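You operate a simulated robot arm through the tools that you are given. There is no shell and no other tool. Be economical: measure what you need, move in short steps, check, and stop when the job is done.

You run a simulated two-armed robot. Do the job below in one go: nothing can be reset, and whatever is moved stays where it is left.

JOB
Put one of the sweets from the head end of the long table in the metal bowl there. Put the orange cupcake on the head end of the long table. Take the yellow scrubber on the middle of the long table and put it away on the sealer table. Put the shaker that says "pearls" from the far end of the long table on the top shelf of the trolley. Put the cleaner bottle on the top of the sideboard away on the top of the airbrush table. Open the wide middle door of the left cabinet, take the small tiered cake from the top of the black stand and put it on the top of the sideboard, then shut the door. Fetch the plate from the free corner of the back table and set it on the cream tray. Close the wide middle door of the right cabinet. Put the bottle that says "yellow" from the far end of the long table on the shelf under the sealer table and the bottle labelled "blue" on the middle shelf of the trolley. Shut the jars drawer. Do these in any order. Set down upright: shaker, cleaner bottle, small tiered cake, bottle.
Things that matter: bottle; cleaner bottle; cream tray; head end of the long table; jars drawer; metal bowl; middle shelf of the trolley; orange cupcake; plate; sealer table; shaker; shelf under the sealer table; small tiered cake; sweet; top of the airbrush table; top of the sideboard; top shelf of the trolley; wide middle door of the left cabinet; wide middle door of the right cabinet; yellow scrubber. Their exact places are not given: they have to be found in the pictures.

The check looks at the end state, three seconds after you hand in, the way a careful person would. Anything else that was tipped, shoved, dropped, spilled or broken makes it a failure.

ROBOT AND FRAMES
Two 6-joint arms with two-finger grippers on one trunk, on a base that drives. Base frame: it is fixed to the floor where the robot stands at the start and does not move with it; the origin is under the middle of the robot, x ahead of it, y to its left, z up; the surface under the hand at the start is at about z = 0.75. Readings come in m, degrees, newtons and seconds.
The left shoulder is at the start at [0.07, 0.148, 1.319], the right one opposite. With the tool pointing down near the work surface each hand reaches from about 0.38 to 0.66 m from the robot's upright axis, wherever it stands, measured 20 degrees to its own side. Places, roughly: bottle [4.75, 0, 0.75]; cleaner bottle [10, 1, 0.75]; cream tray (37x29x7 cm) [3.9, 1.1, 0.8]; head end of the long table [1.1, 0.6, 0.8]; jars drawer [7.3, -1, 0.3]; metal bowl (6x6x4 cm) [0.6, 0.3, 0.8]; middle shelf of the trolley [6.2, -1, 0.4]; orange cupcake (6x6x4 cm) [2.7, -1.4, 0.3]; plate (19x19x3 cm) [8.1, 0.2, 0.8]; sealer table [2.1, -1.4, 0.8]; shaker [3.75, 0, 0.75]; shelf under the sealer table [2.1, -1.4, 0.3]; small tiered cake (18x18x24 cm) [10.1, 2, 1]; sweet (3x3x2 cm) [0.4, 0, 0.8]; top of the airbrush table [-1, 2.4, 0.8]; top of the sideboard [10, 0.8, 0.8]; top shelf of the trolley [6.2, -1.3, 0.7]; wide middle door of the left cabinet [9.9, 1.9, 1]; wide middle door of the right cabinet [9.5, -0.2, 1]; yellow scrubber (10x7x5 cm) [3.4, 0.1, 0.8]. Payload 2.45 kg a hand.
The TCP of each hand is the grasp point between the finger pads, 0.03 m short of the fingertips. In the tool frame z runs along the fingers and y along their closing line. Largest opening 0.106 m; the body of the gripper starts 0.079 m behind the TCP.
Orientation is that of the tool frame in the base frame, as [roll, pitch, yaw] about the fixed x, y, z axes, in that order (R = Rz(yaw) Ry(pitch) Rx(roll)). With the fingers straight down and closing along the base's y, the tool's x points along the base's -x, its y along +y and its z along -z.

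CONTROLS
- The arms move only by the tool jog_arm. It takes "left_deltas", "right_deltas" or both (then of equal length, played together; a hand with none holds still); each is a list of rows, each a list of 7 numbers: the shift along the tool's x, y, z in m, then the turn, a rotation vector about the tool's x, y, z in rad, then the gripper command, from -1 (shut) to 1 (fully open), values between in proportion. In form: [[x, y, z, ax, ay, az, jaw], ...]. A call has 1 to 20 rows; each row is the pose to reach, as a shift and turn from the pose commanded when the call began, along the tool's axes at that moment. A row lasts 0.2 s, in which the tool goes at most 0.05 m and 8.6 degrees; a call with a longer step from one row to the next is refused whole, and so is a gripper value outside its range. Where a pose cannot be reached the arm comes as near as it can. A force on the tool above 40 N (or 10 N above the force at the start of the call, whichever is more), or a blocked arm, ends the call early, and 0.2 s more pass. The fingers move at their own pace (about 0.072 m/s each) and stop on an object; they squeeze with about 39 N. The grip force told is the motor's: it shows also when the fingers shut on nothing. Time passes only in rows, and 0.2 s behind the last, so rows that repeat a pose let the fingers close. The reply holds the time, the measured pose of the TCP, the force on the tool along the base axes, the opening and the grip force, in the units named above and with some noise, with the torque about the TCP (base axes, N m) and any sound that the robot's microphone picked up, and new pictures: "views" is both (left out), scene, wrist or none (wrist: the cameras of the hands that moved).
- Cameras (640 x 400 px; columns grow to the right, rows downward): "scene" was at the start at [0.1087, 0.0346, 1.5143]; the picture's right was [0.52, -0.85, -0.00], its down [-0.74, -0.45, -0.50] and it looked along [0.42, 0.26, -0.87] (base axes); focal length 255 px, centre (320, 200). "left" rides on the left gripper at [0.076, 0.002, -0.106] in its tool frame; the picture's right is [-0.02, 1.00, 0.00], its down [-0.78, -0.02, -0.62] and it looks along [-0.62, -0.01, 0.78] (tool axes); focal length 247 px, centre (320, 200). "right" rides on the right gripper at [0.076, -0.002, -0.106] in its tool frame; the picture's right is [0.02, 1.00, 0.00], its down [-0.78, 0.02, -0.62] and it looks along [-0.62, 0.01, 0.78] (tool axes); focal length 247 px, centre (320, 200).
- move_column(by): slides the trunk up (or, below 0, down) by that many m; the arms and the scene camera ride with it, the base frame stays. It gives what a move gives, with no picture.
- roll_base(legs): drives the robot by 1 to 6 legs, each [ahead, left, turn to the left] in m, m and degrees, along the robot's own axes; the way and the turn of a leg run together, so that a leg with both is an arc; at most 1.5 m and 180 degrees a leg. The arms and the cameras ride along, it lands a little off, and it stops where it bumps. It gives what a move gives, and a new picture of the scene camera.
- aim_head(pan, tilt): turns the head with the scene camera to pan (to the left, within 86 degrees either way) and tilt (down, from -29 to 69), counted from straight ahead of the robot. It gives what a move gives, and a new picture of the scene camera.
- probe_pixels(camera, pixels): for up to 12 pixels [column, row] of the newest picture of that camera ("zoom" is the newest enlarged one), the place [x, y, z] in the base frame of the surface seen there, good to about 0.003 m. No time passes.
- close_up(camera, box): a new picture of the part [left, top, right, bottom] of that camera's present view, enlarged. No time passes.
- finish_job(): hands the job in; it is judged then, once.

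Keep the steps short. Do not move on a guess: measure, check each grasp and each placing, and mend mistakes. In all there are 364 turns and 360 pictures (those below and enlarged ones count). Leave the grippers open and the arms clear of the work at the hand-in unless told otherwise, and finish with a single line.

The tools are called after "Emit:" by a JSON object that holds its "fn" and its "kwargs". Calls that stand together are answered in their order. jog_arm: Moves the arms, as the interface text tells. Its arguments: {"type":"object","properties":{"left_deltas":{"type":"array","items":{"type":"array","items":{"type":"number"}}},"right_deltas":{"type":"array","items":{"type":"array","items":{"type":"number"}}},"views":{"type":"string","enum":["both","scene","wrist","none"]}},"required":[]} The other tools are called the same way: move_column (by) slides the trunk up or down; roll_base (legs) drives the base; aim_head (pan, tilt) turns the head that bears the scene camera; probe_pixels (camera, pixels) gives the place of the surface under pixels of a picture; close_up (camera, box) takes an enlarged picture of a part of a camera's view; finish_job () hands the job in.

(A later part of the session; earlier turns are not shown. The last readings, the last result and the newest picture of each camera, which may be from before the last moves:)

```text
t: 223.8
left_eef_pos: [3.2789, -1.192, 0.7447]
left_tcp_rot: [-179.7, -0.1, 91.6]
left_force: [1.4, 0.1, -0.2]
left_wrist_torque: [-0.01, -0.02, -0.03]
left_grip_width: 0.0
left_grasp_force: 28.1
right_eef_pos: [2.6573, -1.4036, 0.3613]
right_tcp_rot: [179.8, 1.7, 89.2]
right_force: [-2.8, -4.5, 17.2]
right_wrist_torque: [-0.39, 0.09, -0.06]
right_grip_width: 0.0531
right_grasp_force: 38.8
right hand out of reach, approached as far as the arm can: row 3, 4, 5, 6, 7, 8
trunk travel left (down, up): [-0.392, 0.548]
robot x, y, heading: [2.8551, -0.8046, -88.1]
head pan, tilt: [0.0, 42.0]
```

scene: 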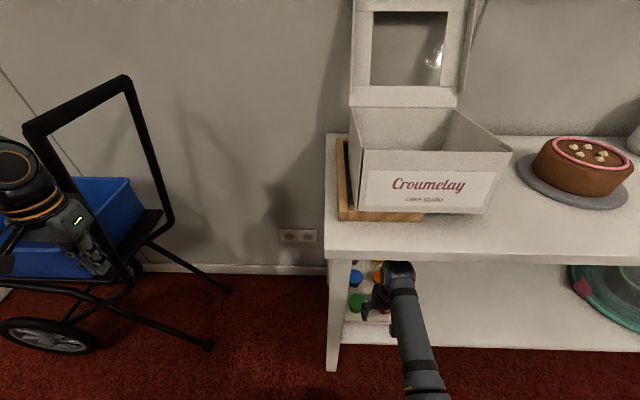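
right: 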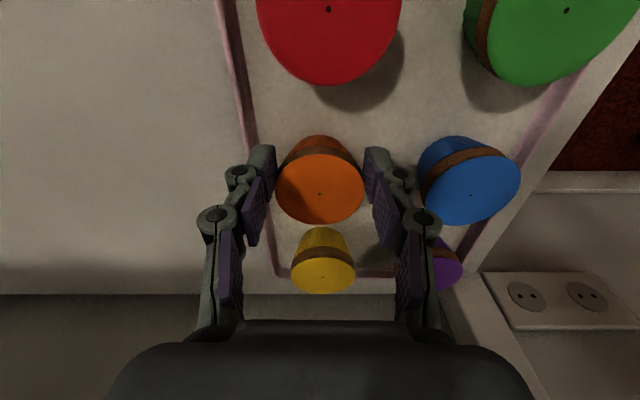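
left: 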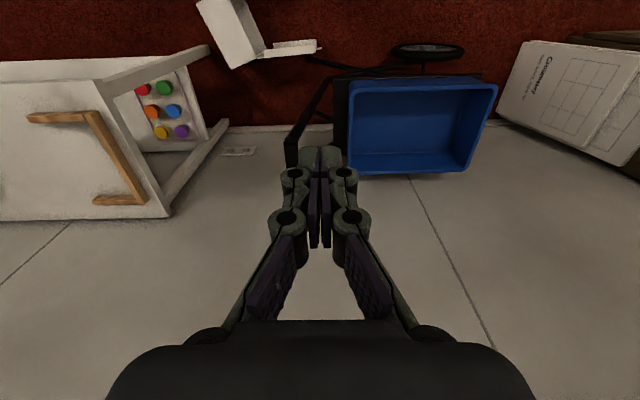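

The grip has closed on it (53 mm). I'll lift and check.

Emit:
{"fn": "jog_arm", "kwargs": {"right_deltas": [[0, 0, -0.015, 0, 0, 0, -0.5], [0, 0, -0.03, 0, 0, 0, -0.5], [0, 0, -0.05, 0, 0, 0, -0.5]], "views": "wrist"}}

```text
t: 224.6
left_eef_pos: [3.2791, -1.1936, 0.7441]
left_tcp_rot: [-179.9, -0.1, 91.5]
left_force: [0.9, 0.1, -1.1]
left_wrist_torque: [0.0, -0.03, 0.04]
left_grip_width: 0.0
left_grasp_force: 28.6
right_eef_pos: [2.6575, -1.4004, 0.4094]
right_tcp_rot: [179.7, 1.2, 89.1]
right_force: [-0.6, 0.2, -0.4]
right_wrist_torque: [0.0, -0.01, 0.0]
right_grip_width: 0.0529
right_grasp_force: 38.4
trunk travel left (down, up): [-0.392, 0.548]
robot x, y, heading: [2.8565, -0.8017, -88.4]
head pan, tilt: [0.0, 42.0]
```

right: 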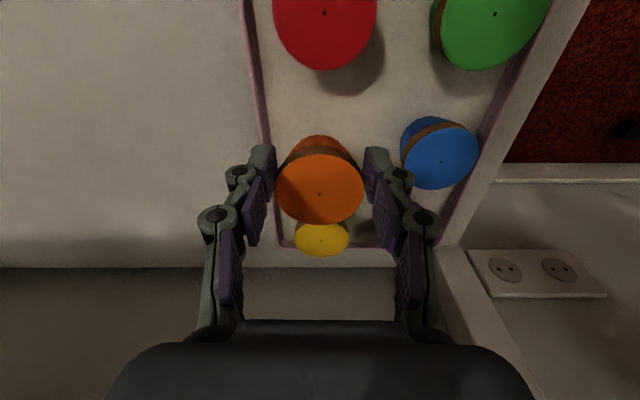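

The cupcake is held. I'll retract, back out, raise the trunk and turn to face +x.

Emit:
{"fn": "jog_arm", "kwargs": {"right_deltas": [[0.04, 0, 0, 0, 0, 0, -0.5], [0.08, 0, 0, 0, 0, 0, -0.5], [0.12, 0, 0, 0, 0, 0, -0.5], [0.15, 0, 0, 0, 0, 0, -0.5]], "views": "none"}}

Emit:
{"fn": "roll_base", "kwargs": {"legs": [[-0.17, 0, 0]]}}

Emit:
{"fn": "move_column", "kwargs": {"by": 0.4}}

Emit:
{"fn": "move_column", "kwargs": {"by": 0.14}}

Emit:
{"fn": "roll_base", "kwargs": {"legs": [[0, 0, 88], [-1.4, 0, 0], [-1.4, 0, 0]]}}

```text
t: 225.6
left_eef_pos: [3.2793, -1.1925, 0.7439]
left_tcp_rot: [-179.9, -0.1, 91.5]
left_force: [-0.4, 0.2, 0.1]
left_wrist_torque: [0.01, 0.03, 0.02]
left_grip_width: 0.0004
left_grasp_force: 28.8
right_eef_pos: [2.6571, -1.248, 0.4025]
right_tcp_rot: [179.7, 1.2, 89.1]
right_force: [0.2, -0.7, -1.1]
right_wrist_torque: [0.0, -0.02, 0.02]
right_grip_width: 0.0528
right_grasp_force: 39.1
trunk travel left (down, up): [-0.392, 0.548]
robot x, y, heading: [2.8539, -0.8024, -88.2]
head pan, tilt: [0.0, 42.0]
```

```text
t: 227.1
left_eef_pos: [3.2747, -1.0152, 0.7449]
left_tcp_rot: [-179.9, 0.0, 92.0]
left_force: [-0.3, -0.4, -0.2]
left_wrist_torque: [0.0, -0.01, 0.01]
left_grip_width: 0.0
left_grasp_force: 28.1
right_eef_pos: [2.655, -1.0756, 0.4035]
right_tcp_rot: [179.7, 1.5, 89.5]
right_force: [-0.1, -0.1, -1.3]
right_wrist_torque: [0.01, 0.01, -0.01]
right_grip_width: 0.0526
right_grasp_force: 38.8
trunk travel left (down, up): [-0.392, 0.548]
robot x, y, heading: [2.8551, -0.6261, -87.8]
head pan, tilt: [0.0, 42.0]
```

scene: 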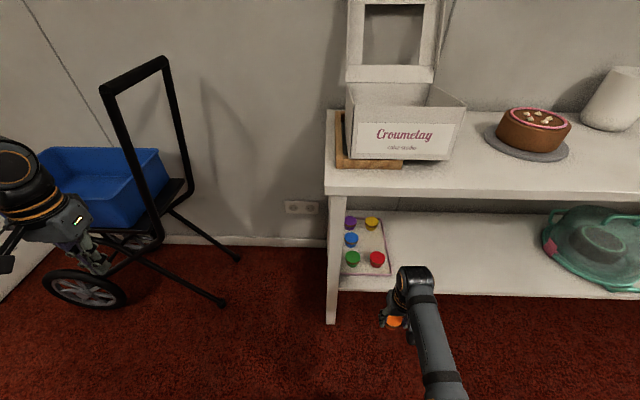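

```text
t: 230.9
left_eef_pos: [3.2761, -1.0153, 1.1435]
left_tcp_rot: [-179.9, 0.0, 91.9]
left_force: [0.6, -0.3, 0.4]
left_wrist_torque: [0.01, 0.0, 0.02]
left_grip_width: 0.0
left_grasp_force: 28.6
right_eef_pos: [2.654, -1.0758, 0.8032]
right_tcp_rot: [179.7, 1.3, 89.5]
right_force: [0.2, -0.6, -0.8]
right_wrist_torque: [0.0, -0.04, 0.0]
right_grip_width: 0.0523
right_grasp_force: 38.6
trunk travel left (down, up): [-0.792, 0.148]
robot x, y, heading: [2.8471, -0.6237, -88.1]
head pan, tilt: [0.0, 42.0]
```

```text
t: 232.6
left_eef_pos: [3.2756, -1.0149, 1.2826]
left_tcp_rot: [-179.9, -0.2, 91.9]
left_force: [-0.1, 0.2, 0.2]
left_wrist_torque: [0.01, -0.03, 0.01]
left_grip_width: 0.0
left_grasp_force: 28.4
right_eef_pos: [2.6553, -1.0753, 0.9434]
right_tcp_rot: [179.7, 1.3, 89.5]
right_force: [-0.8, 0.2, -0.8]
right_wrist_torque: [0.01, -0.02, 0.01]
right_grip_width: 0.0519
right_grasp_force: 39.0
trunk travel left (down, up): [-0.932, 0.008]
robot x, y, heading: [2.8496, -0.6243, -88.3]
head pan, tilt: [0.0, 42.0]
```

```text
t: 249.7
left_eef_pos: [0.4951, -0.1281, 1.2837]
left_tcp_rot: [-179.8, -0.1, 178.1]
left_force: [0.3, 0.6, 0.5]
left_wrist_torque: [0.0, 0.0, 0.04]
left_grip_width: 0.0
left_grasp_force: 27.9
right_eef_pos: [0.5151, -0.751, 0.9431]
right_tcp_rot: [179.7, 1.3, 175.7]
right_force: [-0.8, -0.3, -0.8]
right_wrist_torque: [0.0, 0.04, -0.05]
right_grip_width: 0.0515
right_grasp_force: 38.3
trunk travel left (down, up): [-0.932, 0.008]
robot x, y, heading: [0.0811, -0.529, -1.6]
head pan, tilt: [0.0, 42.0]
```

scene: 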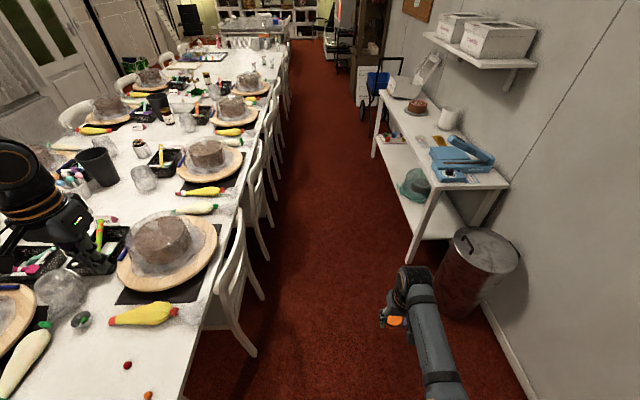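

The aisle view shows the sealer table in order and the box open as at first. Now I'll go to the head end with the pose that worked for the sweet.

Emit:
{"fn": "roll_base", "kwargs": {"legs": [[-0.12, 0, 1.6], [0, 0.65, 0], [0.05, 0, 30]]}}

Emit:
{"fn": "aim_head", "kwargs": {"pan": -5, "tilt": 62}}

```text
t: 255.7
left_eef_pos: [0.1639, 0.7098, 1.2846]
left_tcp_rot: [-179.9, -0.2, -150.4]
left_force: [0.1, -0.1, 0.3]
left_wrist_torque: [-0.01, 0.02, -0.02]
left_grip_width: 0.0
left_grasp_force: 28.5
right_eef_pos: [0.5048, 0.19, 0.9432]
right_tcp_rot: [179.7, 1.2, -152.9]
right_force: [0.6, -0.5, -1.9]
right_wrist_torque: [-0.01, 0.0, -0.01]
right_grip_width: 0.0458
right_grasp_force: 38.6
trunk travel left (down, up): [-0.932, 0.008]
robot x, y, heading: [0.0154, 0.155, 29.9]
head pan, tilt: [0.0, 42.0]
```

scene: 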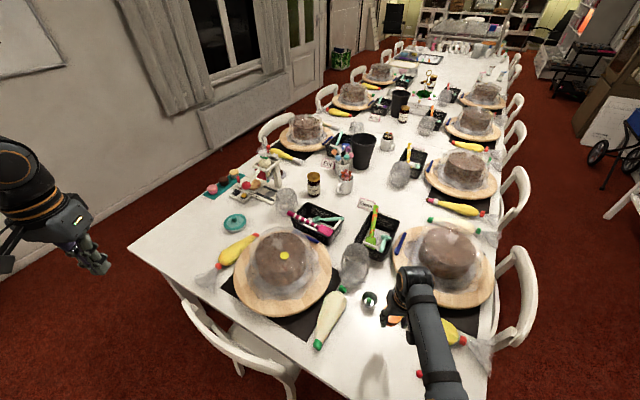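

```text
t: 256.5
left_eef_pos: [0.1625, 0.7119, 1.2834]
left_tcp_rot: [-179.9, -0.2, -150.4]
left_force: [-0.4, 0.2, -0.5]
left_wrist_torque: [0.0, 0.02, 0.0]
left_grip_width: 0.0
left_grasp_force: 28.3
right_eef_pos: [0.5049, 0.1898, 0.943]
right_tcp_rot: [179.9, 1.3, -152.8]
right_force: [-0.6, 0.2, -0.8]
right_wrist_torque: [0.01, -0.01, -0.01]
right_grip_width: 0.0455
right_grasp_force: 39.0
trunk travel left (down, up): [-0.932, 0.008]
robot x, y, heading: [0.016, 0.153, 29.6]
head pan, tilt: [-5.0, 62.0]
```

scene: 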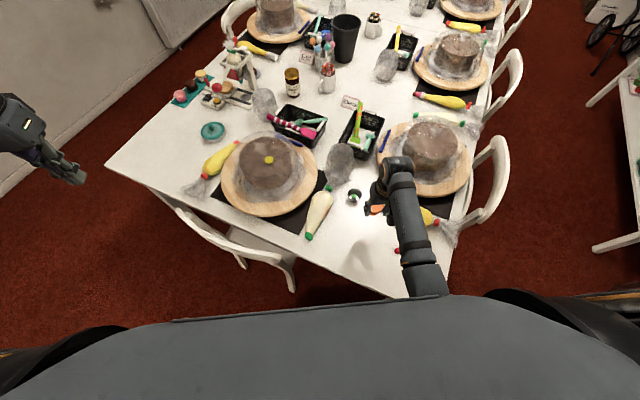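

The grip width has shrunk a little (46 mm), so the cupcake is slowly shifting. I'll move over the spot at (0.455, 0.20) and check with the wrist camera.

Emit:
{"fn": "jog_arm", "kwargs": {"right_deltas": [[0.02, 0.016, 0.03, 0, 0, 0, -0.5], [0.04, 0.032, 0.06, 0, 0, 0, -0.5], [0.04, 0.032, 0.09, 0, 0, 0, -0.5]], "views": "wrist"}}

Emit:
{"fn": "close_up", "kwargs": {"camera": "scene", "box": [320, 150, 460, 280]}}

```text
t: 257.3
left_eef_pos: [0.165, 0.7114, 1.2839]
left_tcp_rot: [-179.9, -0.1, -150.4]
left_force: [0.4, 0.3, 0.0]
left_wrist_torque: [-0.03, 0.04, 0.06]
left_grip_width: 0.0
left_grasp_force: 28.9
right_eef_pos: [0.4572, 0.1996, 0.8521]
right_tcp_rot: [179.8, 1.3, -153.0]
right_force: [-0.2, -0.6, 0.0]
right_wrist_torque: [0.03, 0.01, 0.0]
right_grip_width: 0.0267
right_grasp_force: 0.0
trunk travel left (down, up): [-0.932, 0.008]
robot x, y, heading: [0.0153, 0.1517, 29.7]
head pan, tilt: [-5.0, 62.0]
```

right: 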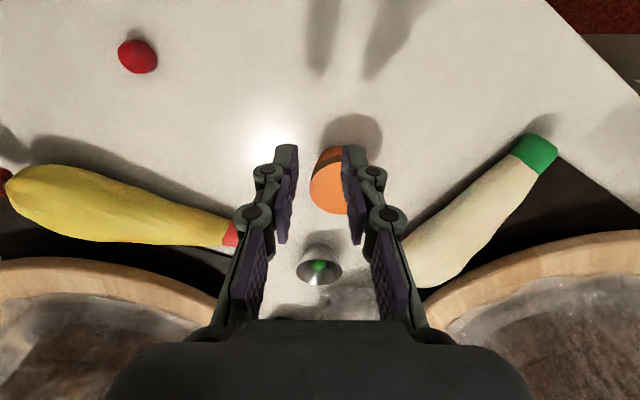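

```text
3.08 times, centred on (390, 215) of scene
```

zoom: 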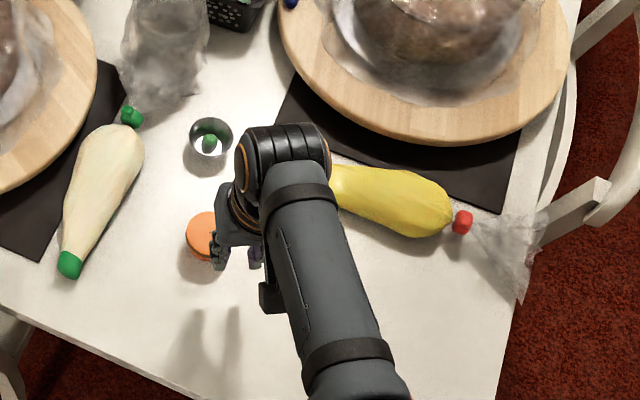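

The cupcake slipped out low over the table and seems to stand upright on it. I'll raise the hand and check.

Emit:
{"fn": "jog_arm", "kwargs": {"right_deltas": [[0, 0, -0.04, 0, 0, 0, 0], [0, 0, -0.08, 0, 0, 0, 0], [0, 0, -0.1, 0, 0, 0, 0]], "views": "wrist"}}

Emit:
{"fn": "probe_pixels", "kwargs": {"camera": "right", "pixels": [[330, 170], [330, 150], [320, 200], [345, 185]]}}

```text
t: 258.1
left_eef_pos: [0.1646, 0.7108, 1.283]
left_tcp_rot: [-179.9, -0.1, -150.4]
left_force: [0.2, 0.1, 0.4]
left_wrist_torque: [0.01, 0.0, 0.01]
left_grip_width: 0.0002
left_grasp_force: 28.4
right_eef_pos: [0.4557, 0.1973, 0.954]
right_tcp_rot: [179.7, 1.2, -152.9]
right_force: [0.9, 0.5, 0.3]
right_wrist_torque: [0.0, 0.01, -0.01]
right_grip_width: 0.053
right_grasp_force: 0.0
trunk travel left (down, up): [-0.932, 0.008]
robot x, y, heading: [0.0118, 0.1545, 29.6]
head pan, tilt: [-5.0, 62.0]
```

right: 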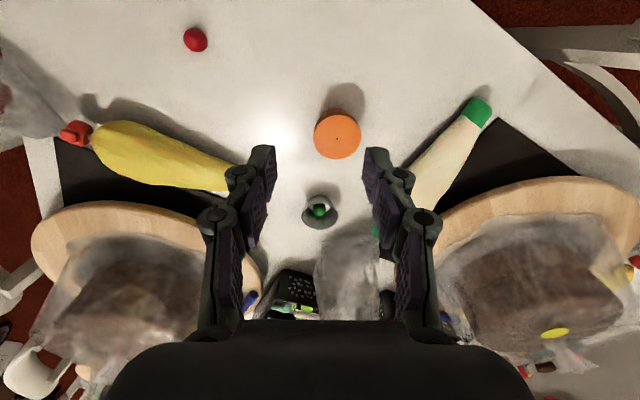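

```text
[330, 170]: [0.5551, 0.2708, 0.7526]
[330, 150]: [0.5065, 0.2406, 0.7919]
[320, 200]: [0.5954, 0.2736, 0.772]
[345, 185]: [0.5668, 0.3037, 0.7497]
```

The cupcake stands upright on the head end at about (0.50, 0.24), and the sweet is still in the bowl. Next is the yellow scrubber. I'll drive back down the aisle.

Emit:
{"fn": "roll_base", "kwargs": {"legs": [[-0.13, 0, -29.6], [0, -0.78, 0], [1.45, 0, 0], [1.45, 0, 0]]}}

Emit:
{"fn": "aim_head", "kwargs": {"pan": 45, "tilt": 35}}

```text
t: 277.3
left_eef_pos: [3.1632, -0.0853, 1.2832]
left_tcp_rot: [-180.0, -0.1, -176.1]
left_force: [0.5, -0.6, 0.4]
left_wrist_torque: [0.01, 0.0, -0.03]
left_grip_width: 0.0
left_grasp_force: 28.6
right_eef_pos: [3.2048, -0.6752, 0.9534]
right_tcp_rot: [179.7, 1.4, -178.5]
right_force: [-0.3, -0.4, -0.4]
right_wrist_torque: [0.01, 0.03, 0.03]
right_grip_width: 0.0528
right_grasp_force: 0.1
trunk travel left (down, up): [-0.932, 0.008]
robot x, y, heading: [2.7944, -0.5255, 3.9]
head pan, tilt: [-5.0, 62.0]
```

scene: 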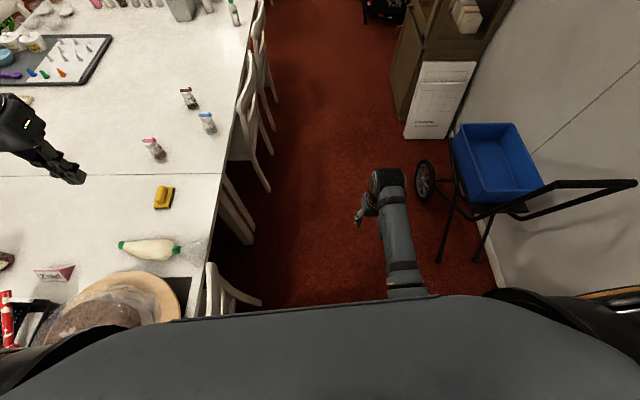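

```text
t: 278.5
left_eef_pos: [3.1639, -0.0858, 1.2837]
left_tcp_rot: [-179.9, 0.0, -176.1]
left_force: [0.2, 0.3, 0.8]
left_wrist_torque: [0.01, 0.0, 0.0]
left_grip_width: 0.0001
left_grasp_force: 28.1
right_eef_pos: [3.205, -0.6748, 0.9534]
right_tcp_rot: [179.7, 1.3, -178.5]
right_force: [0.0, 0.3, 0.0]
right_wrist_torque: [0.0, -0.02, -0.03]
right_grip_width: 0.053
right_grasp_force: 0.0
trunk travel left (down, up): [-0.932, 0.008]
robot x, y, heading: [2.7905, -0.5221, 4.3]
head pan, tilt: [45.0, 35.0]
```

scene: 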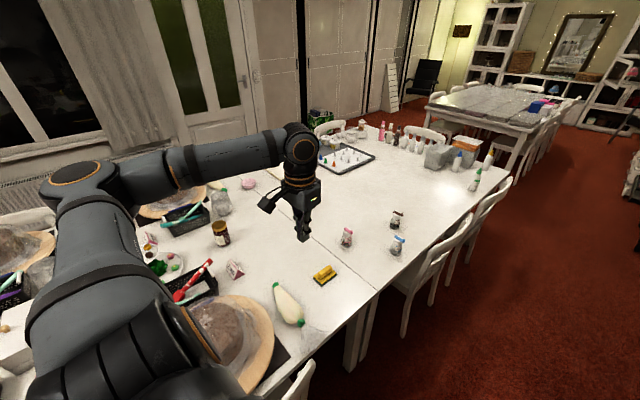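

Emit:
{"fn": "probe_pixels", "kwargs": {"camera": "scene", "pixels": [[318, 276], [332, 270], [325, 270], [325, 280], [347, 237], [396, 219], [398, 245], [405, 330], [430, 260], [378, 290], [355, 365], [310, 375]]}}

Emit:
{"fn": "close_up", "kwargs": {"camera": "scene", "box": [310, 190, 430, 290]}}

Emit:
{"fn": "close_up", "kwargs": {"camera": "scene", "box": [310, 110, 510, 210]}}

```text
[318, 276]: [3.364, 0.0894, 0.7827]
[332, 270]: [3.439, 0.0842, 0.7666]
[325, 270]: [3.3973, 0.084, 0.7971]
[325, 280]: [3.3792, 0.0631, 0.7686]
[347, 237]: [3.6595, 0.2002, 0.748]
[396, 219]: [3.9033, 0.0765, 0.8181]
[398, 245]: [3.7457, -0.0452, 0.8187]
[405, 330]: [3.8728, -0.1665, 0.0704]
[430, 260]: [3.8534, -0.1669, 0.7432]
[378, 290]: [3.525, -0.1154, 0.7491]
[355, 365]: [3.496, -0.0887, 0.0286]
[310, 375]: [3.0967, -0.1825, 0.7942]
```

```text
4.00 times, centred on (370, 240) of scene
```

zoom: 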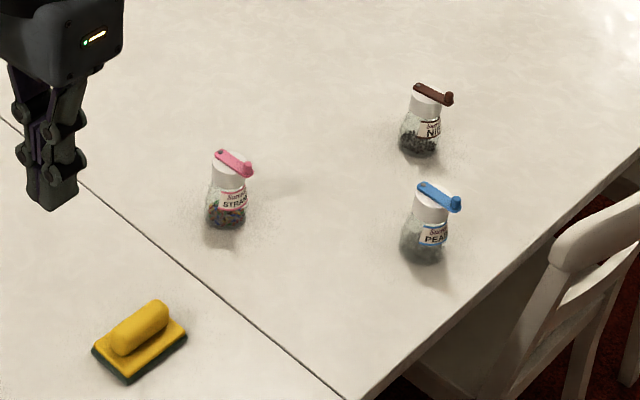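

```text
3.20 times, centred on (410, 160) of scene
```

zoom: 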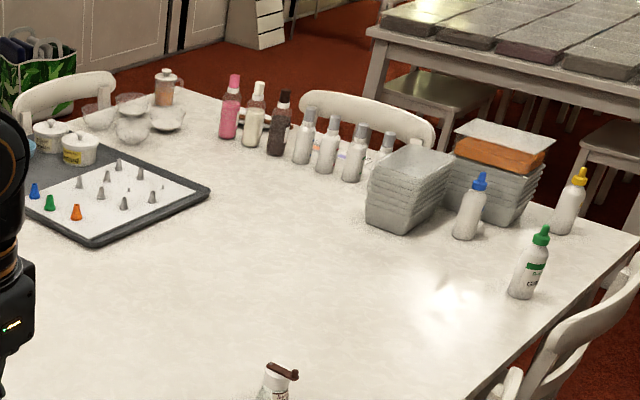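

The "PEARLS" shaker has the blue top at (3.746, -0.045), and the scrubber is at (3.40, 0.08). I'll drive alongside and face the table.

Emit:
{"fn": "probe_pixels", "kwargs": {"camera": "scene", "pixels": [[457, 172], [488, 172], [475, 190], [500, 215], [480, 260]]}}

Emit:
{"fn": "roll_base", "kwargs": {"legs": [[0.52, -0.05, -4], [0, 0, 90]]}}

Emit:
{"fn": "move_column", "kwargs": {"by": -0.1}}

Emit:
{"fn": "jog_arm", "kwargs": {"right_deltas": [[-0.03, 0.02, 0.0, 0, 0, 0, 1], [-0.07, 0.04, 0.0, 0, 0, 0, 1], [-0.11, 0.06, 0.0, 0, 0, 0, 1]], "views": "wrist"}}

```text
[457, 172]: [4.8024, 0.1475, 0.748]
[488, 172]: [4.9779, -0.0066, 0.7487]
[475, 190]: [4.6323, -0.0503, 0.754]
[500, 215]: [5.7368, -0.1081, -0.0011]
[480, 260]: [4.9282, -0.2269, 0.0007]
```

```text
t: 285.3
left_eef_pos: [2.9284, -0.1352, 1.2827]
left_tcp_rot: [-179.9, -0.1, -92.6]
left_force: [0.4, 1.0, -0.3]
left_wrist_torque: [-0.02, 0.04, -0.02]
left_grip_width: 0.0
left_grasp_force: 28.7
right_eef_pos: [3.5185, -0.1605, 0.9528]
right_tcp_rot: [179.7, 1.2, -95.0]
right_force: [-0.1, 0.3, 0.1]
right_wrist_torque: [0.01, 0.0, -0.01]
right_grip_width: 0.0531
right_grasp_force: 0.0
trunk travel left (down, up): [-0.932, 0.008]
robot x, y, heading: [3.3223, -0.5571, 87.6]
head pan, tilt: [45.0, 35.0]
```

scene: 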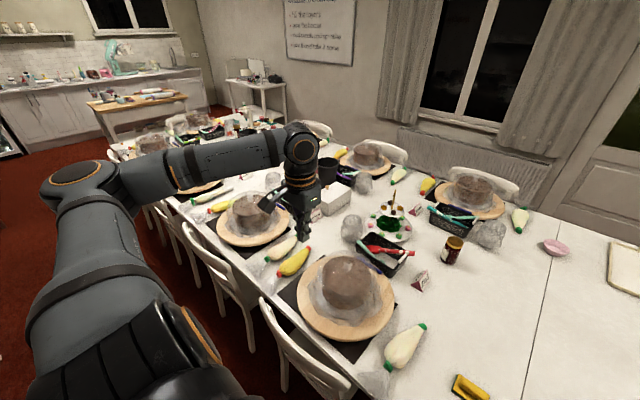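

```text
t: 286.6
left_eef_pos: [2.9279, -0.1345, 1.183]
left_tcp_rot: [-179.8, -0.1, -92.5]
left_force: [-0.8, 0.1, -0.3]
left_wrist_torque: [-0.02, -0.02, 0.03]
left_grip_width: 0.0
left_grasp_force: 28.2
right_eef_pos: [3.5174, -0.1607, 0.8536]
right_tcp_rot: [179.7, 1.3, -95.1]
right_force: [0.2, 0.0, 0.8]
right_wrist_torque: [0.01, -0.01, -0.02]
right_grip_width: 0.0532
right_grasp_force: 0.1
trunk travel left (down, up): [-0.832, 0.108]
robot x, y, heading: [3.3228, -0.558, 87.4]
head pan, tilt: [45.0, 35.0]
```

```text
t: 287.4
left_eef_pos: [2.9271, -0.1335, 1.1832]
left_tcp_rot: [-179.9, -0.2, -92.6]
left_force: [0.5, 0.1, 0.5]
left_wrist_torque: [-0.03, 0.03, 0.01]
left_grip_width: 0.0
left_grasp_force: 29.0
right_eef_pos: [3.4805, -0.0468, 0.8503]
right_tcp_rot: [-179.1, 1.0, -95.4]
right_force: [0.4, 0.4, 0.2]
right_wrist_torque: [-0.01, 0.02, -0.03]
right_grip_width: 0.106
right_grasp_force: 0.1
trunk travel left (down, up): [-0.832, 0.108]
robot x, y, heading: [3.3193, -0.5563, 87.8]
head pan, tilt: [45.0, 35.0]
```

right: 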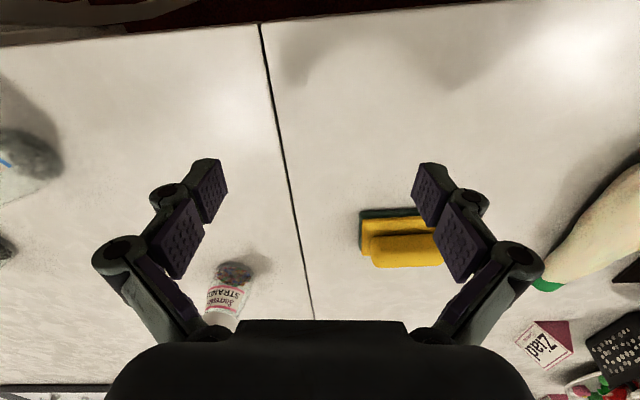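

Emit:
{"fn": "probe_pixels", "kwargs": {"camera": "right", "pixels": [[362, 213], [425, 211], [368, 235], [430, 232], [375, 262], [438, 262], [363, 250], [405, 250]]}}

Emit:
{"fn": "jog_arm", "kwargs": {"right_deltas": [[0, 0, 0, 0, 0, 0.14, 0.6], [0, 0.01, 0, 0, 0, 0.28, 0.4], [-0.01, 0.02, 0, 0, 0, 0.42, 0.4], [-0.02, 0.03, 0, 0, 0, 0.56, 0.4], [-0.03, 0.04, 0, 0, 0, 0.7, 0.4], [-0.04, 0.05, 0, 0, 0, 0.84, 0.4], [-0.05, 0.06, 0, 0, 0, 0.98, 0.4], [-0.06, 0.07, 0, 0, 0, 1.12, 0.4], [-0.07, 0.08, 0, 0, 0, 1.26, 0.4], [-0.08, 0.08, 0, 0, 0, 1.4, 0.4], [-0.09, 0.08, 0, 0, 0, 1.5, 0.4]], "views": "wrist"}}

```text
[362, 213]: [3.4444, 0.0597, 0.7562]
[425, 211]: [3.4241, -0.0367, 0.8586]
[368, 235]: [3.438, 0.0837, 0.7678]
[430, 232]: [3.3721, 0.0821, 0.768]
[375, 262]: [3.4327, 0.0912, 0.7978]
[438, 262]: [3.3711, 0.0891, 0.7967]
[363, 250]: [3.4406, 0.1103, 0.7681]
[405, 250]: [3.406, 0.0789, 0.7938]
```

```text
t: 289.8
left_eef_pos: [2.9292, -0.1343, 1.1835]
left_tcp_rot: [-179.9, -0.1, -92.5]
left_force: [-0.9, 0.9, -0.7]
left_wrist_torque: [0.01, 0.0, 0.05]
left_grip_width: 0.0002
left_grasp_force: 28.4
right_eef_pos: [3.3996, 0.0461, 0.8609]
right_tcp_rot: [178.7, -0.2, 179.0]
right_force: [1.0, -0.4, -0.6]
right_wrist_torque: [-0.01, 0.03, 0.04]
right_grip_width: 0.0741
right_grasp_force: 0.1
right hand out of reach, approached as far as the arm can: row 11
trunk travel left (down, up): [-0.832, 0.108]
robot x, y, heading: [3.3192, -0.5559, 87.6]
head pan, tilt: [45.0, 35.0]
```

right: 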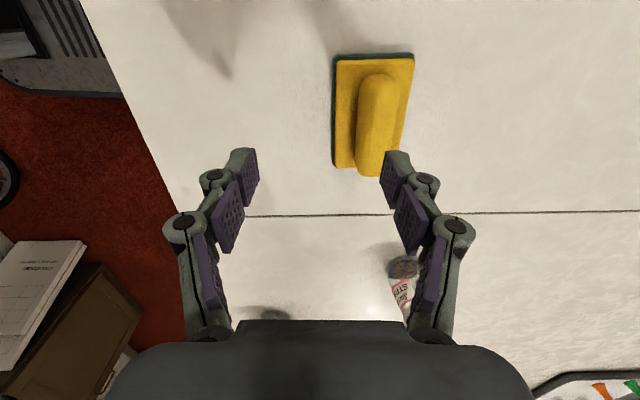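

Emit:
{"fn": "probe_pixels", "kwargs": {"camera": "right", "pixels": [[380, 90], [376, 145], [362, 120], [396, 115], [338, 60], [410, 60], [335, 160], [400, 160]]}}

```text
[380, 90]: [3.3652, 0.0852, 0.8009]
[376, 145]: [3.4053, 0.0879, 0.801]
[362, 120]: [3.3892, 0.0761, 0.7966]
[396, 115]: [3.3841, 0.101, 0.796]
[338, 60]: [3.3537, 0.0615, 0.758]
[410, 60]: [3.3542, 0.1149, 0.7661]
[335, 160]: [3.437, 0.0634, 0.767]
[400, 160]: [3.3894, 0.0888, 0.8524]
```

Emit:
{"fn": "jog_arm", "kwargs": {"right_deltas": [[0.003, 0.02, 0, 0, 0, 0, 0.2], [0.005, 0.043, 0, 0, 0, 0, 0.2], [0.005, 0.043, 0.03, 0, 0, 0, 0.2], [0.005, 0.043, 0.059, 0, 0, 0, 0.2], [0.005, 0.043, 0.059, 0, 0, 0, -0.4], [0.005, 0.043, 0.059, 0, 0, 0, -1], [0.005, 0.043, 0.059, 0, 0, 0, -1], [0.005, 0.043, 0.02, 0, 0, 0, -1], [0.005, 0.043, -0.02, 0, 0, 0, -1], [0.005, 0.043, -0.06, 0, 0, 0, -1]], "views": "wrist"}}

```text
t: 292.0
left_eef_pos: [2.9262, -0.1337, 1.182]
left_tcp_rot: [-179.7, -0.1, -92.5]
left_force: [0.9, 0.1, 0.0]
left_wrist_torque: [-0.02, 0.01, 0.0]
left_grip_width: 0.0
left_grasp_force: 28.4
right_eef_pos: [3.3995, 0.074, 0.9217]
right_tcp_rot: [178.7, -0.1, 179.1]
right_force: [-0.3, 0.0, 0.0]
right_wrist_torque: [-0.02, 0.01, 0.0]
right_grip_width: 0.0
right_grasp_force: 28.7
right hand out of reach, approached as far as the arm can: row 1, 2, 3, 4, 5, 6, 7, 8, 9, 10
trunk travel left (down, up): [-0.832, 0.108]
robot x, y, heading: [3.3175, -0.5585, 87.7]
head pan, tilt: [45.0, 35.0]
```

right: 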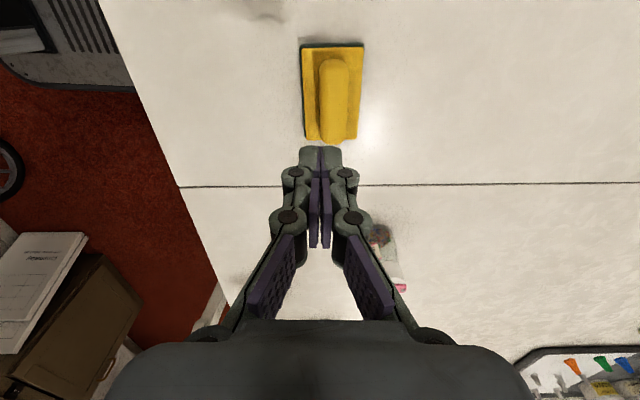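

That was out of reach and missed; the scrubber is untouched. I'll drive 6 cm closer and 5 cm to the left and retry.

Emit:
{"fn": "roll_base", "kwargs": {"legs": [[0.06, 0.05, 0]]}}

Emit:
{"fn": "jog_arm", "kwargs": {"right_deltas": [[-0.02, -0.02, 0, 0, 0, 0, 0], [-0.05, -0.045, 0.02, 0, 0, 0, 0.2], [-0.05, -0.045, 0.06, 0, 0, 0, 0.2]], "views": "wrist"}}

```text
t: 293.1
left_eef_pos: [2.8854, -0.0759, 1.1868]
left_tcp_rot: [180.0, 0.2, -92.6]
left_force: [0.7, -0.6, 1.1]
left_wrist_torque: [0.06, 0.02, -0.02]
left_grip_width: 0.0
left_grasp_force: 28.9
right_eef_pos: [3.3576, 0.1345, 0.9222]
right_tcp_rot: [178.5, -0.4, 179.0]
right_force: [0.2, 0.3, 0.4]
right_wrist_torque: [0.03, -0.01, 0.02]
right_grip_width: 0.0
right_grasp_force: 28.5
trunk travel left (down, up): [-0.832, 0.108]
robot x, y, heading: [3.276, -0.4927, 87.2]
head pan, tilt: [45.0, 35.0]
```

scene: 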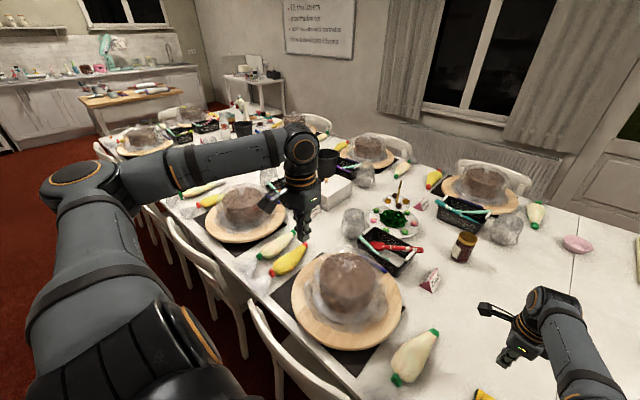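

```text
t: 293.9
left_eef_pos: [2.8814, -0.0694, 1.1814]
left_tcp_rot: [-179.7, -0.3, -92.6]
left_force: [0.2, 0.8, -0.5]
left_wrist_torque: [-0.01, -0.01, -0.04]
left_grip_width: 0.0
left_grasp_force: 28.6
right_eef_pos: [3.4047, 0.0937, 0.8556]
right_tcp_rot: [178.8, -0.1, 179.0]
right_force: [-0.3, 0.3, -0.7]
right_wrist_torque: [-0.03, -0.03, 0.0]
right_grip_width: 0.0637
right_grasp_force: 0.1
trunk travel left (down, up): [-0.832, 0.108]
robot x, y, heading: [3.2783, -0.4929, 87.4]
head pan, tilt: [45.0, 35.0]
```

right: 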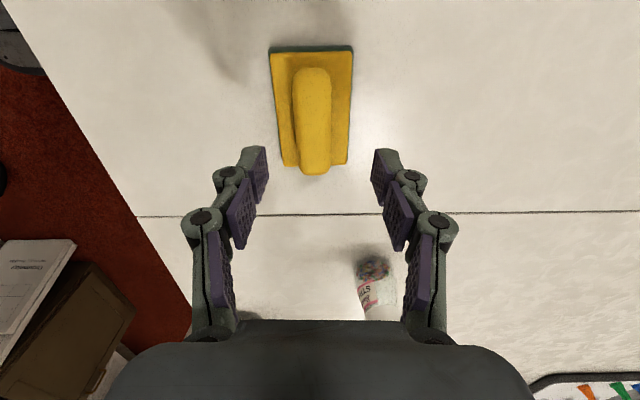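

Emit:
{"fn": "jog_arm", "kwargs": {"right_deltas": [[0.01, -0.005, 0.0, 0, 0, 0, 0.2], [0.01, -0.005, 0.03, 0, 0, 0, 0.2], [0.01, -0.005, 0.056, 0, 0, 0, 0.2], [0.01, -0.005, 0.056, 0, 0, 0, -0.4], [0.01, -0.005, 0.056, 0, 0, 0, -1], [0.01, -0.005, 0.056, 0, 0, 0, -1], [0.01, -0.005, 0.02, 0, 0, 0, -1], [0.01, -0.005, -0.02, 0, 0, 0, -1], [0.01, -0.005, -0.06, 0, 0, 0, -1]], "views": "wrist"}}

```text
t: 295.9
left_eef_pos: [2.8824, -0.073, 1.1836]
left_tcp_rot: [-179.9, -0.1, -92.6]
left_force: [-0.6, 1.0, 1.4]
left_wrist_torque: [-0.01, 0.01, 0.04]
left_grip_width: 0.0
left_grasp_force: 28.8
right_eef_pos: [3.3967, 0.0842, 0.9199]
right_tcp_rot: [178.8, -0.3, 178.9]
right_force: [0.3, -0.4, 0.3]
right_wrist_torque: [-0.01, 0.04, -0.05]
right_grip_width: 0.025
right_grasp_force: 38.3
right hand out of reach, approached as far as the arm can: row 3, 4, 5, 6
trunk travel left (down, up): [-0.832, 0.108]
robot x, y, heading: [3.2785, -0.4945, 87.3]
head pan, tilt: [45.0, 35.0]
```

right: 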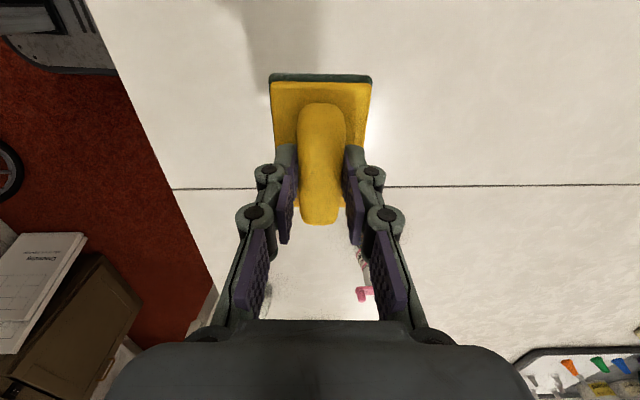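

Scrubber held (25 mm handle). I'll raise the trunk, turn round to the sealer table and drive to its free middle part.

Emit:
{"fn": "move_column", "kwargs": {"by": 0.1}}

Emit:
{"fn": "roll_base", "kwargs": {"legs": [[-0.05, 0, 0], [0, 0, -177], [0.13, -1.04, 0]]}}

Emit:
{"fn": "aim_head", "kwargs": {"pan": -15, "tilt": 50}}

```text
t: 297.2
left_eef_pos: [2.8829, -0.0722, 1.2837]
left_tcp_rot: [-179.9, -0.1, -92.6]
left_force: [-0.1, -0.2, 0.5]
left_wrist_torque: [-0.01, 0.0, 0.01]
left_grip_width: 0.0
left_grasp_force: 28.9
right_eef_pos: [3.3968, 0.0854, 1.0219]
right_tcp_rot: [178.7, -0.1, 179.0]
right_force: [0.4, -0.2, -1.3]
right_wrist_torque: [0.02, 0.03, 0.01]
right_grip_width: 0.025
right_grasp_force: 39.2
trunk travel left (down, up): [-0.932, 0.008]
robot x, y, heading: [3.2763, -0.494, 87.7]
head pan, tilt: [45.0, 35.0]
```

```text
t: 310.3
left_eef_pos: [2.6565, -1.0782, 1.2836]
left_tcp_rot: [-179.9, -0.1, 88.8]
left_force: [-0.3, 0.0, -0.7]
left_wrist_torque: [0.03, 0.01, 0.01]
left_grip_width: 0.0
left_grasp_force: 28.5
right_eef_pos: [2.1463, -1.2503, 1.0205]
right_tcp_rot: [178.7, -0.2, 0.4]
right_force: [0.1, -0.3, -0.9]
right_wrist_torque: [0.01, 0.02, 0.0]
right_grip_width: 0.0248
right_grasp_force: 38.9
trunk travel left (down, up): [-0.932, 0.008]
robot x, y, heading: [2.2513, -0.6692, -91.0]
head pan, tilt: [45.0, 35.0]
```

scene: 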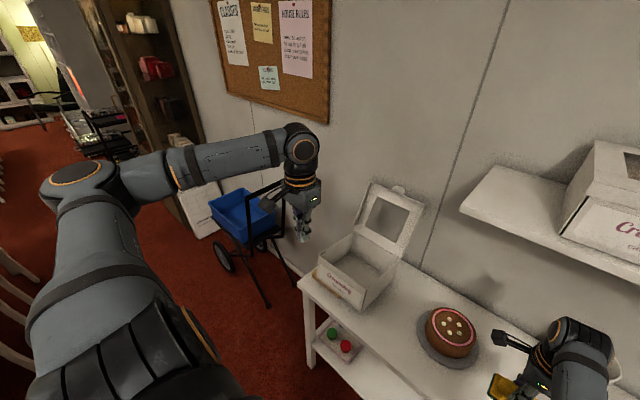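

```text
t: 311.6
left_eef_pos: [2.6568, -1.0787, 1.2832]
left_tcp_rot: [-180.0, 0.0, 88.9]
left_force: [0.0, -0.6, -0.4]
left_wrist_torque: [-0.03, 0.04, 0.03]
left_grip_width: 0.0001
left_grasp_force: 29.1
right_eef_pos: [2.1451, -1.2494, 1.0205]
right_tcp_rot: [178.7, -0.1, 0.3]
right_force: [-0.4, -0.2, -1.1]
right_wrist_torque: [-0.04, 0.0, 0.01]
right_grip_width: 0.0249
right_grasp_force: 39.2
trunk travel left (down, up): [-0.932, 0.008]
robot x, y, heading: [2.251, -0.6718, -91.2]
head pan, tilt: [-15.0, 50.0]
```

scene: 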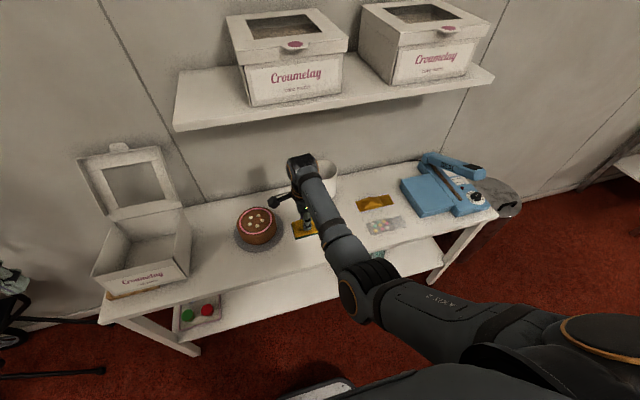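

The box on the table looks as it did at first. I'll ease forward 7 cm and lower the scrubber onto the free spot.

Emit:
{"fn": "roll_base", "kwargs": {"legs": [[0.07, 0, 0]]}}

Emit:
{"fn": "move_column", "kwargs": {"by": -0.14}}

Emit:
{"fn": "jog_arm", "kwargs": {"right_deltas": [[0, 0, 0.02, 0, 0, 0, -1], [0, 0, 0.04, 0, 0, 0, -1], [0, 0, 0.048, 0, 0, 0, -1], [0, 0, 0.053, 0, 0, 0, -1]], "views": "scene"}}

Emit:
{"fn": "close_up", "kwargs": {"camera": "scene", "box": [230, 140, 400, 290]}}

```text
t: 312.6
left_eef_pos: [2.6557, -1.1367, 1.2877]
left_tcp_rot: [-179.9, 0.4, 88.9]
left_force: [0.7, 1.4, -0.4]
left_wrist_torque: [-0.09, 0.02, 0.02]
left_grip_width: 0.0
left_grasp_force: 28.8
right_eef_pos: [2.1445, -1.3114, 1.0253]
right_tcp_rot: [178.2, -0.2, 0.5]
right_force: [-0.4, 1.2, -0.2]
right_wrist_torque: [-0.1, 0.03, -0.02]
right_grip_width: 0.0248
right_grasp_force: 38.9
trunk travel left (down, up): [-0.932, 0.008]
robot x, y, heading: [2.2514, -0.7323, -90.8]
head pan, tilt: [-15.0, 50.0]
```

scene: 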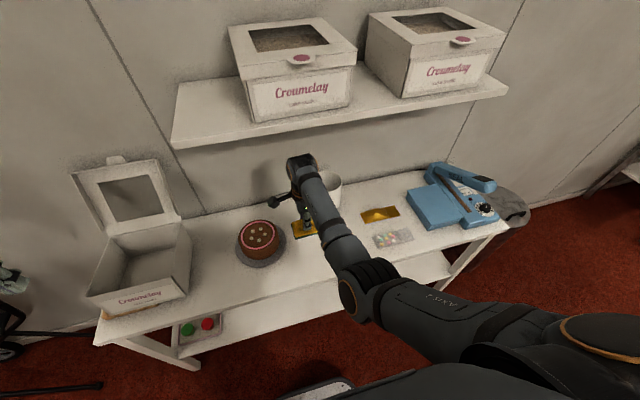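

```text
t: 314.3
left_eef_pos: [2.6552, -1.1472, 1.1434]
left_tcp_rot: [-179.9, -0.1, 88.9]
left_force: [-0.2, 1.0, -0.1]
left_wrist_torque: [-0.06, -0.01, 0.01]
left_grip_width: 0.0
left_grasp_force: 28.5
right_eef_pos: [2.1461, -1.3175, 0.8812]
right_tcp_rot: [178.7, -0.1, 0.4]
right_force: [0.5, -0.3, 0.2]
right_wrist_torque: [-0.01, 0.01, -0.03]
right_grip_width: 0.0247
right_grasp_force: 39.0
trunk travel left (down, up): [-0.792, 0.148]
robot x, y, heading: [2.2508, -0.7365, -91.3]
head pan, tilt: [-15.0, 50.0]
```

```text
t: 315.3
left_eef_pos: [2.6553, -1.1436, 1.1446]
left_tcp_rot: [-179.8, -0.1, 88.9]
left_force: [0.2, 0.5, 0.2]
left_wrist_torque: [0.02, -0.04, -0.01]
left_grip_width: 0.0
left_grasp_force: 28.6
right_eef_pos: [2.1445, -1.3212, 0.8319]
right_tcp_rot: [178.3, -0.2, 0.5]
right_force: [-0.4, -4.3, 30.2]
right_wrist_torque: [1.2, -0.02, 0.14]
right_grip_width: 0.0258
right_grasp_force: 39.3
trunk travel left (down, up): [-0.792, 0.148]
robot x, y, heading: [2.2498, -0.7332, -91.1]
head pan, tilt: [-15.0, 50.0]
```

scene: 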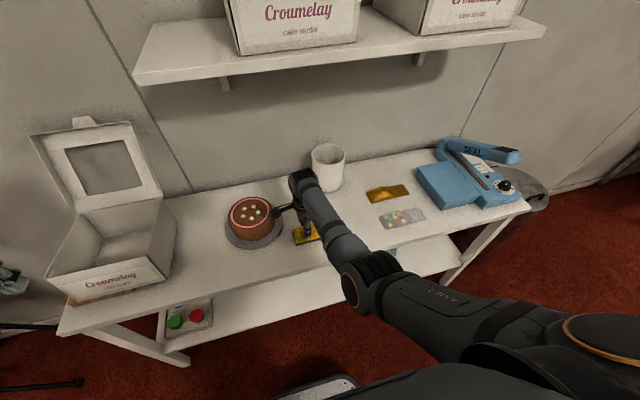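

```text
2.67 times, centred on (315, 215) of scene
```

zoom: 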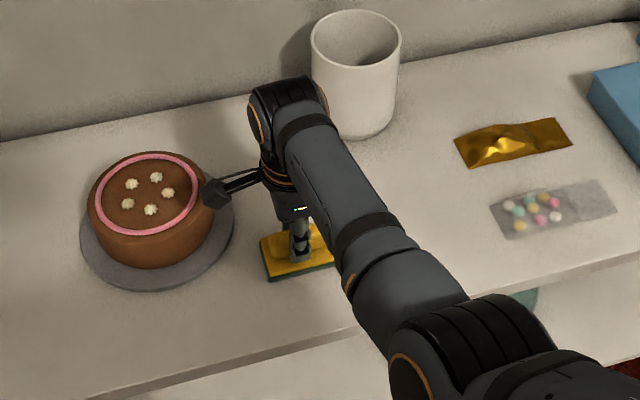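

The scrubber is down on the table (30 N contact). I'll release and rise straight up.

Emit:
{"fn": "jog_arm", "kwargs": {"right_deltas": [[0, 0, -0.002, 0, 0, 0, -0.2], [0, 0, -0.002, 0, 0, 0, 0], [0, 0, -0.04, 0, 0, 0, 0], [0, 0, -0.08, 0, 0, 0, 0], [0, 0, -0.12, 0, 0, 0, 0]], "views": "wrist"}}

```text
t: 316.5
left_eef_pos: [2.6558, -1.1466, 1.144]
left_tcp_rot: [-179.9, 0.0, 88.9]
left_force: [-0.9, 1.1, -0.8]
left_wrist_torque: [-0.01, -0.02, -0.01]
left_grip_width: 0.0
left_grasp_force: 28.7
right_eef_pos: [2.1458, -1.319, 0.9484]
right_tcp_rot: [178.8, -0.2, 0.5]
right_force: [0.3, 0.9, 0.1]
right_wrist_torque: [0.0, -0.01, 0.02]
right_grip_width: 0.053
right_grasp_force: 0.0
trunk travel left (down, up): [-0.792, 0.148]
robot x, y, heading: [2.249, -0.7371, -90.9]
head pan, tilt: [-15.0, 50.0]
```

right: 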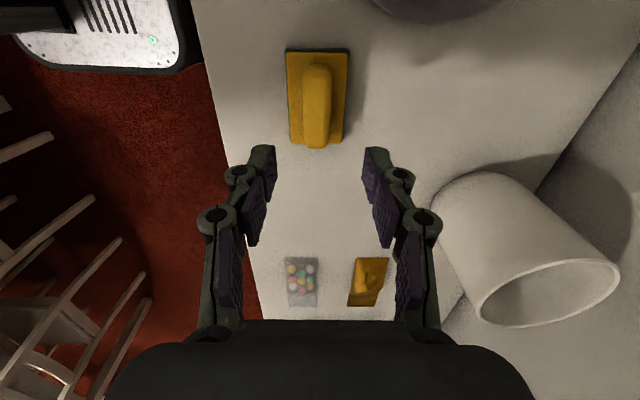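

The scrubber is in place. Next are the "yellow" and "blue" bottles at the far end. I'll raise the trunk and drive there.

Emit:
{"fn": "move_column", "kwargs": {"by": 0.1}}

Emit:
{"fn": "roll_base", "kwargs": {"legs": [[-0.11, 0, 0], [0, 0, 91], [1.3, 0, 0], [1.2, 0, 0]]}}

Emit:
{"fn": "aim_head", "kwargs": {"pan": 50, "tilt": 35}}

```text
t: 317.8
left_eef_pos: [2.655, -1.1469, 1.2418]
left_tcp_rot: [-179.8, -0.1, 88.9]
left_force: [-0.3, -1.0, 0.5]
left_wrist_torque: [0.01, -0.01, 0.01]
left_grip_width: 0.0001
left_grasp_force: 28.4
right_eef_pos: [2.1444, -1.3179, 1.0483]
right_tcp_rot: [178.7, -0.2, 0.4]
right_force: [-0.1, -0.8, 0.1]
right_wrist_torque: [-0.01, -0.02, -0.01]
right_grip_width: 0.0532
right_grasp_force: 0.1
trunk travel left (down, up): [-0.892, 0.048]
robot x, y, heading: [2.2479, -0.7359, -91.2]
head pan, tilt: [-15.0, 50.0]
```

```text
t: 334.6
left_eef_pos: [5.1147, -0.1429, 1.2435]
left_tcp_rot: [-179.9, -0.1, -178.3]
left_force: [-0.9, -0.1, 0.4]
left_wrist_torque: [0.0, 0.0, 0.0]
left_grip_width: 0.0
left_grasp_force: 28.8
right_eef_pos: [5.3118, -0.6442, 1.0491]
right_tcp_rot: [178.7, -0.1, 93.4]
right_force: [0.4, 0.0, -0.2]
right_wrist_torque: [-0.01, -0.01, 0.02]
right_grip_width: 0.0531
right_grasp_force: 0.1
trunk travel left (down, up): [-0.892, 0.048]
robot x, y, heading: [4.7245, -0.5701, 2.0]
head pan, tilt: [-15.0, 50.0]
```

scene: 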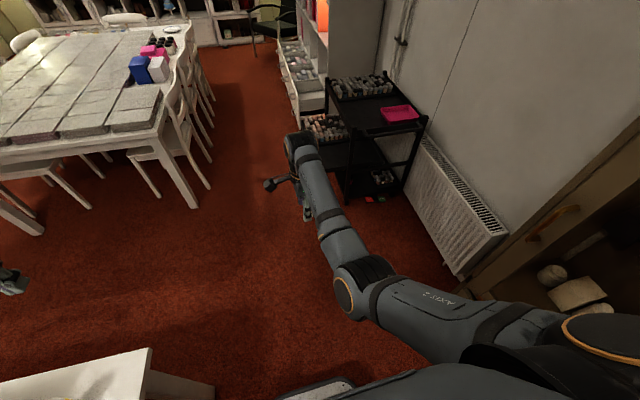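

```text
t: 335.9
left_eef_pos: [5.1152, -0.1426, 1.2436]
left_tcp_rot: [-179.9, -0.1, -178.3]
left_force: [1.0, -0.6, 0.2]
left_wrist_torque: [-0.02, 0.01, 0.01]
left_grip_width: 0.0002
left_grasp_force: 28.3
right_eef_pos: [5.3124, -0.6435, 1.0476]
right_tcp_rot: [178.6, -0.2, 93.4]
right_force: [0.1, 0.3, -0.3]
right_wrist_torque: [-0.02, -0.04, -0.02]
right_grip_width: 0.0529
right_grasp_force: 0.1
trunk travel left (down, up): [-0.892, 0.048]
robot x, y, heading: [4.7264, -0.5689, 1.6]
head pan, tilt: [50.0, 35.0]
```

scene: 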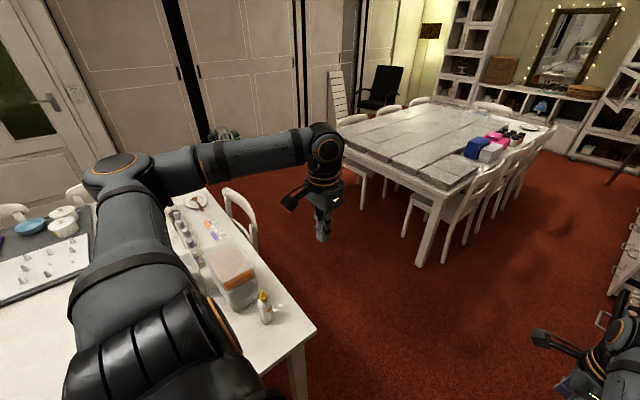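

Emit:
{"fn": "aim_head", "kwargs": {"pan": 80, "tilt": 50}}

Emit:
{"fn": "probe_pixels", "kwargs": {"camera": "scene", "pixels": [[320, 200], [200, 300], [450, 200], [350, 300], [500, 300], [400, 380]]}}

```text
t: 336.9
left_eef_pos: [5.1142, -0.1426, 1.2437]
left_tcp_rot: [-179.9, -0.1, -178.2]
left_force: [-0.3, -0.4, -0.1]
left_wrist_torque: [0.01, 0.01, -0.01]
left_grip_width: 0.0002
left_grasp_force: 28.6
right_eef_pos: [5.312, -0.6428, 1.0485]
right_tcp_rot: [178.6, -0.2, 93.4]
right_force: [-0.2, -0.6, -0.5]
right_wrist_torque: [0.05, 0.02, 0.0]
right_grip_width: 0.0528
right_grasp_force: 0.1
trunk travel left (down, up): [-0.892, 0.048]
robot x, y, heading: [4.725, -0.565, 2.0]
head pan, tilt: [80.0, 50.0]
```

scene: 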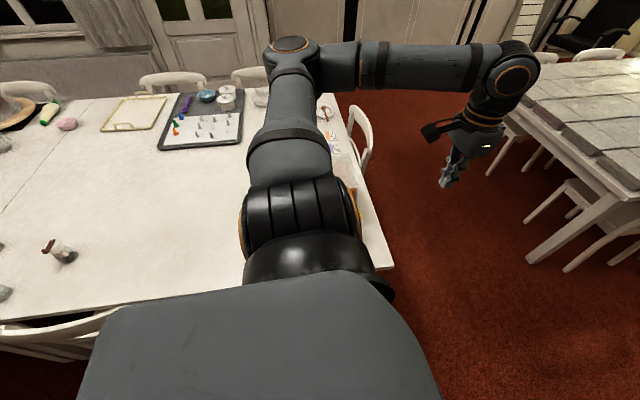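

```text
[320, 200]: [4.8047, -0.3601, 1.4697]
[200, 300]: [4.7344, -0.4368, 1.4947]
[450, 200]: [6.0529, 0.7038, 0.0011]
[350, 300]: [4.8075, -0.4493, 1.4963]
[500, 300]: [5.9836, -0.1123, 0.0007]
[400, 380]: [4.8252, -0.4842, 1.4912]
```

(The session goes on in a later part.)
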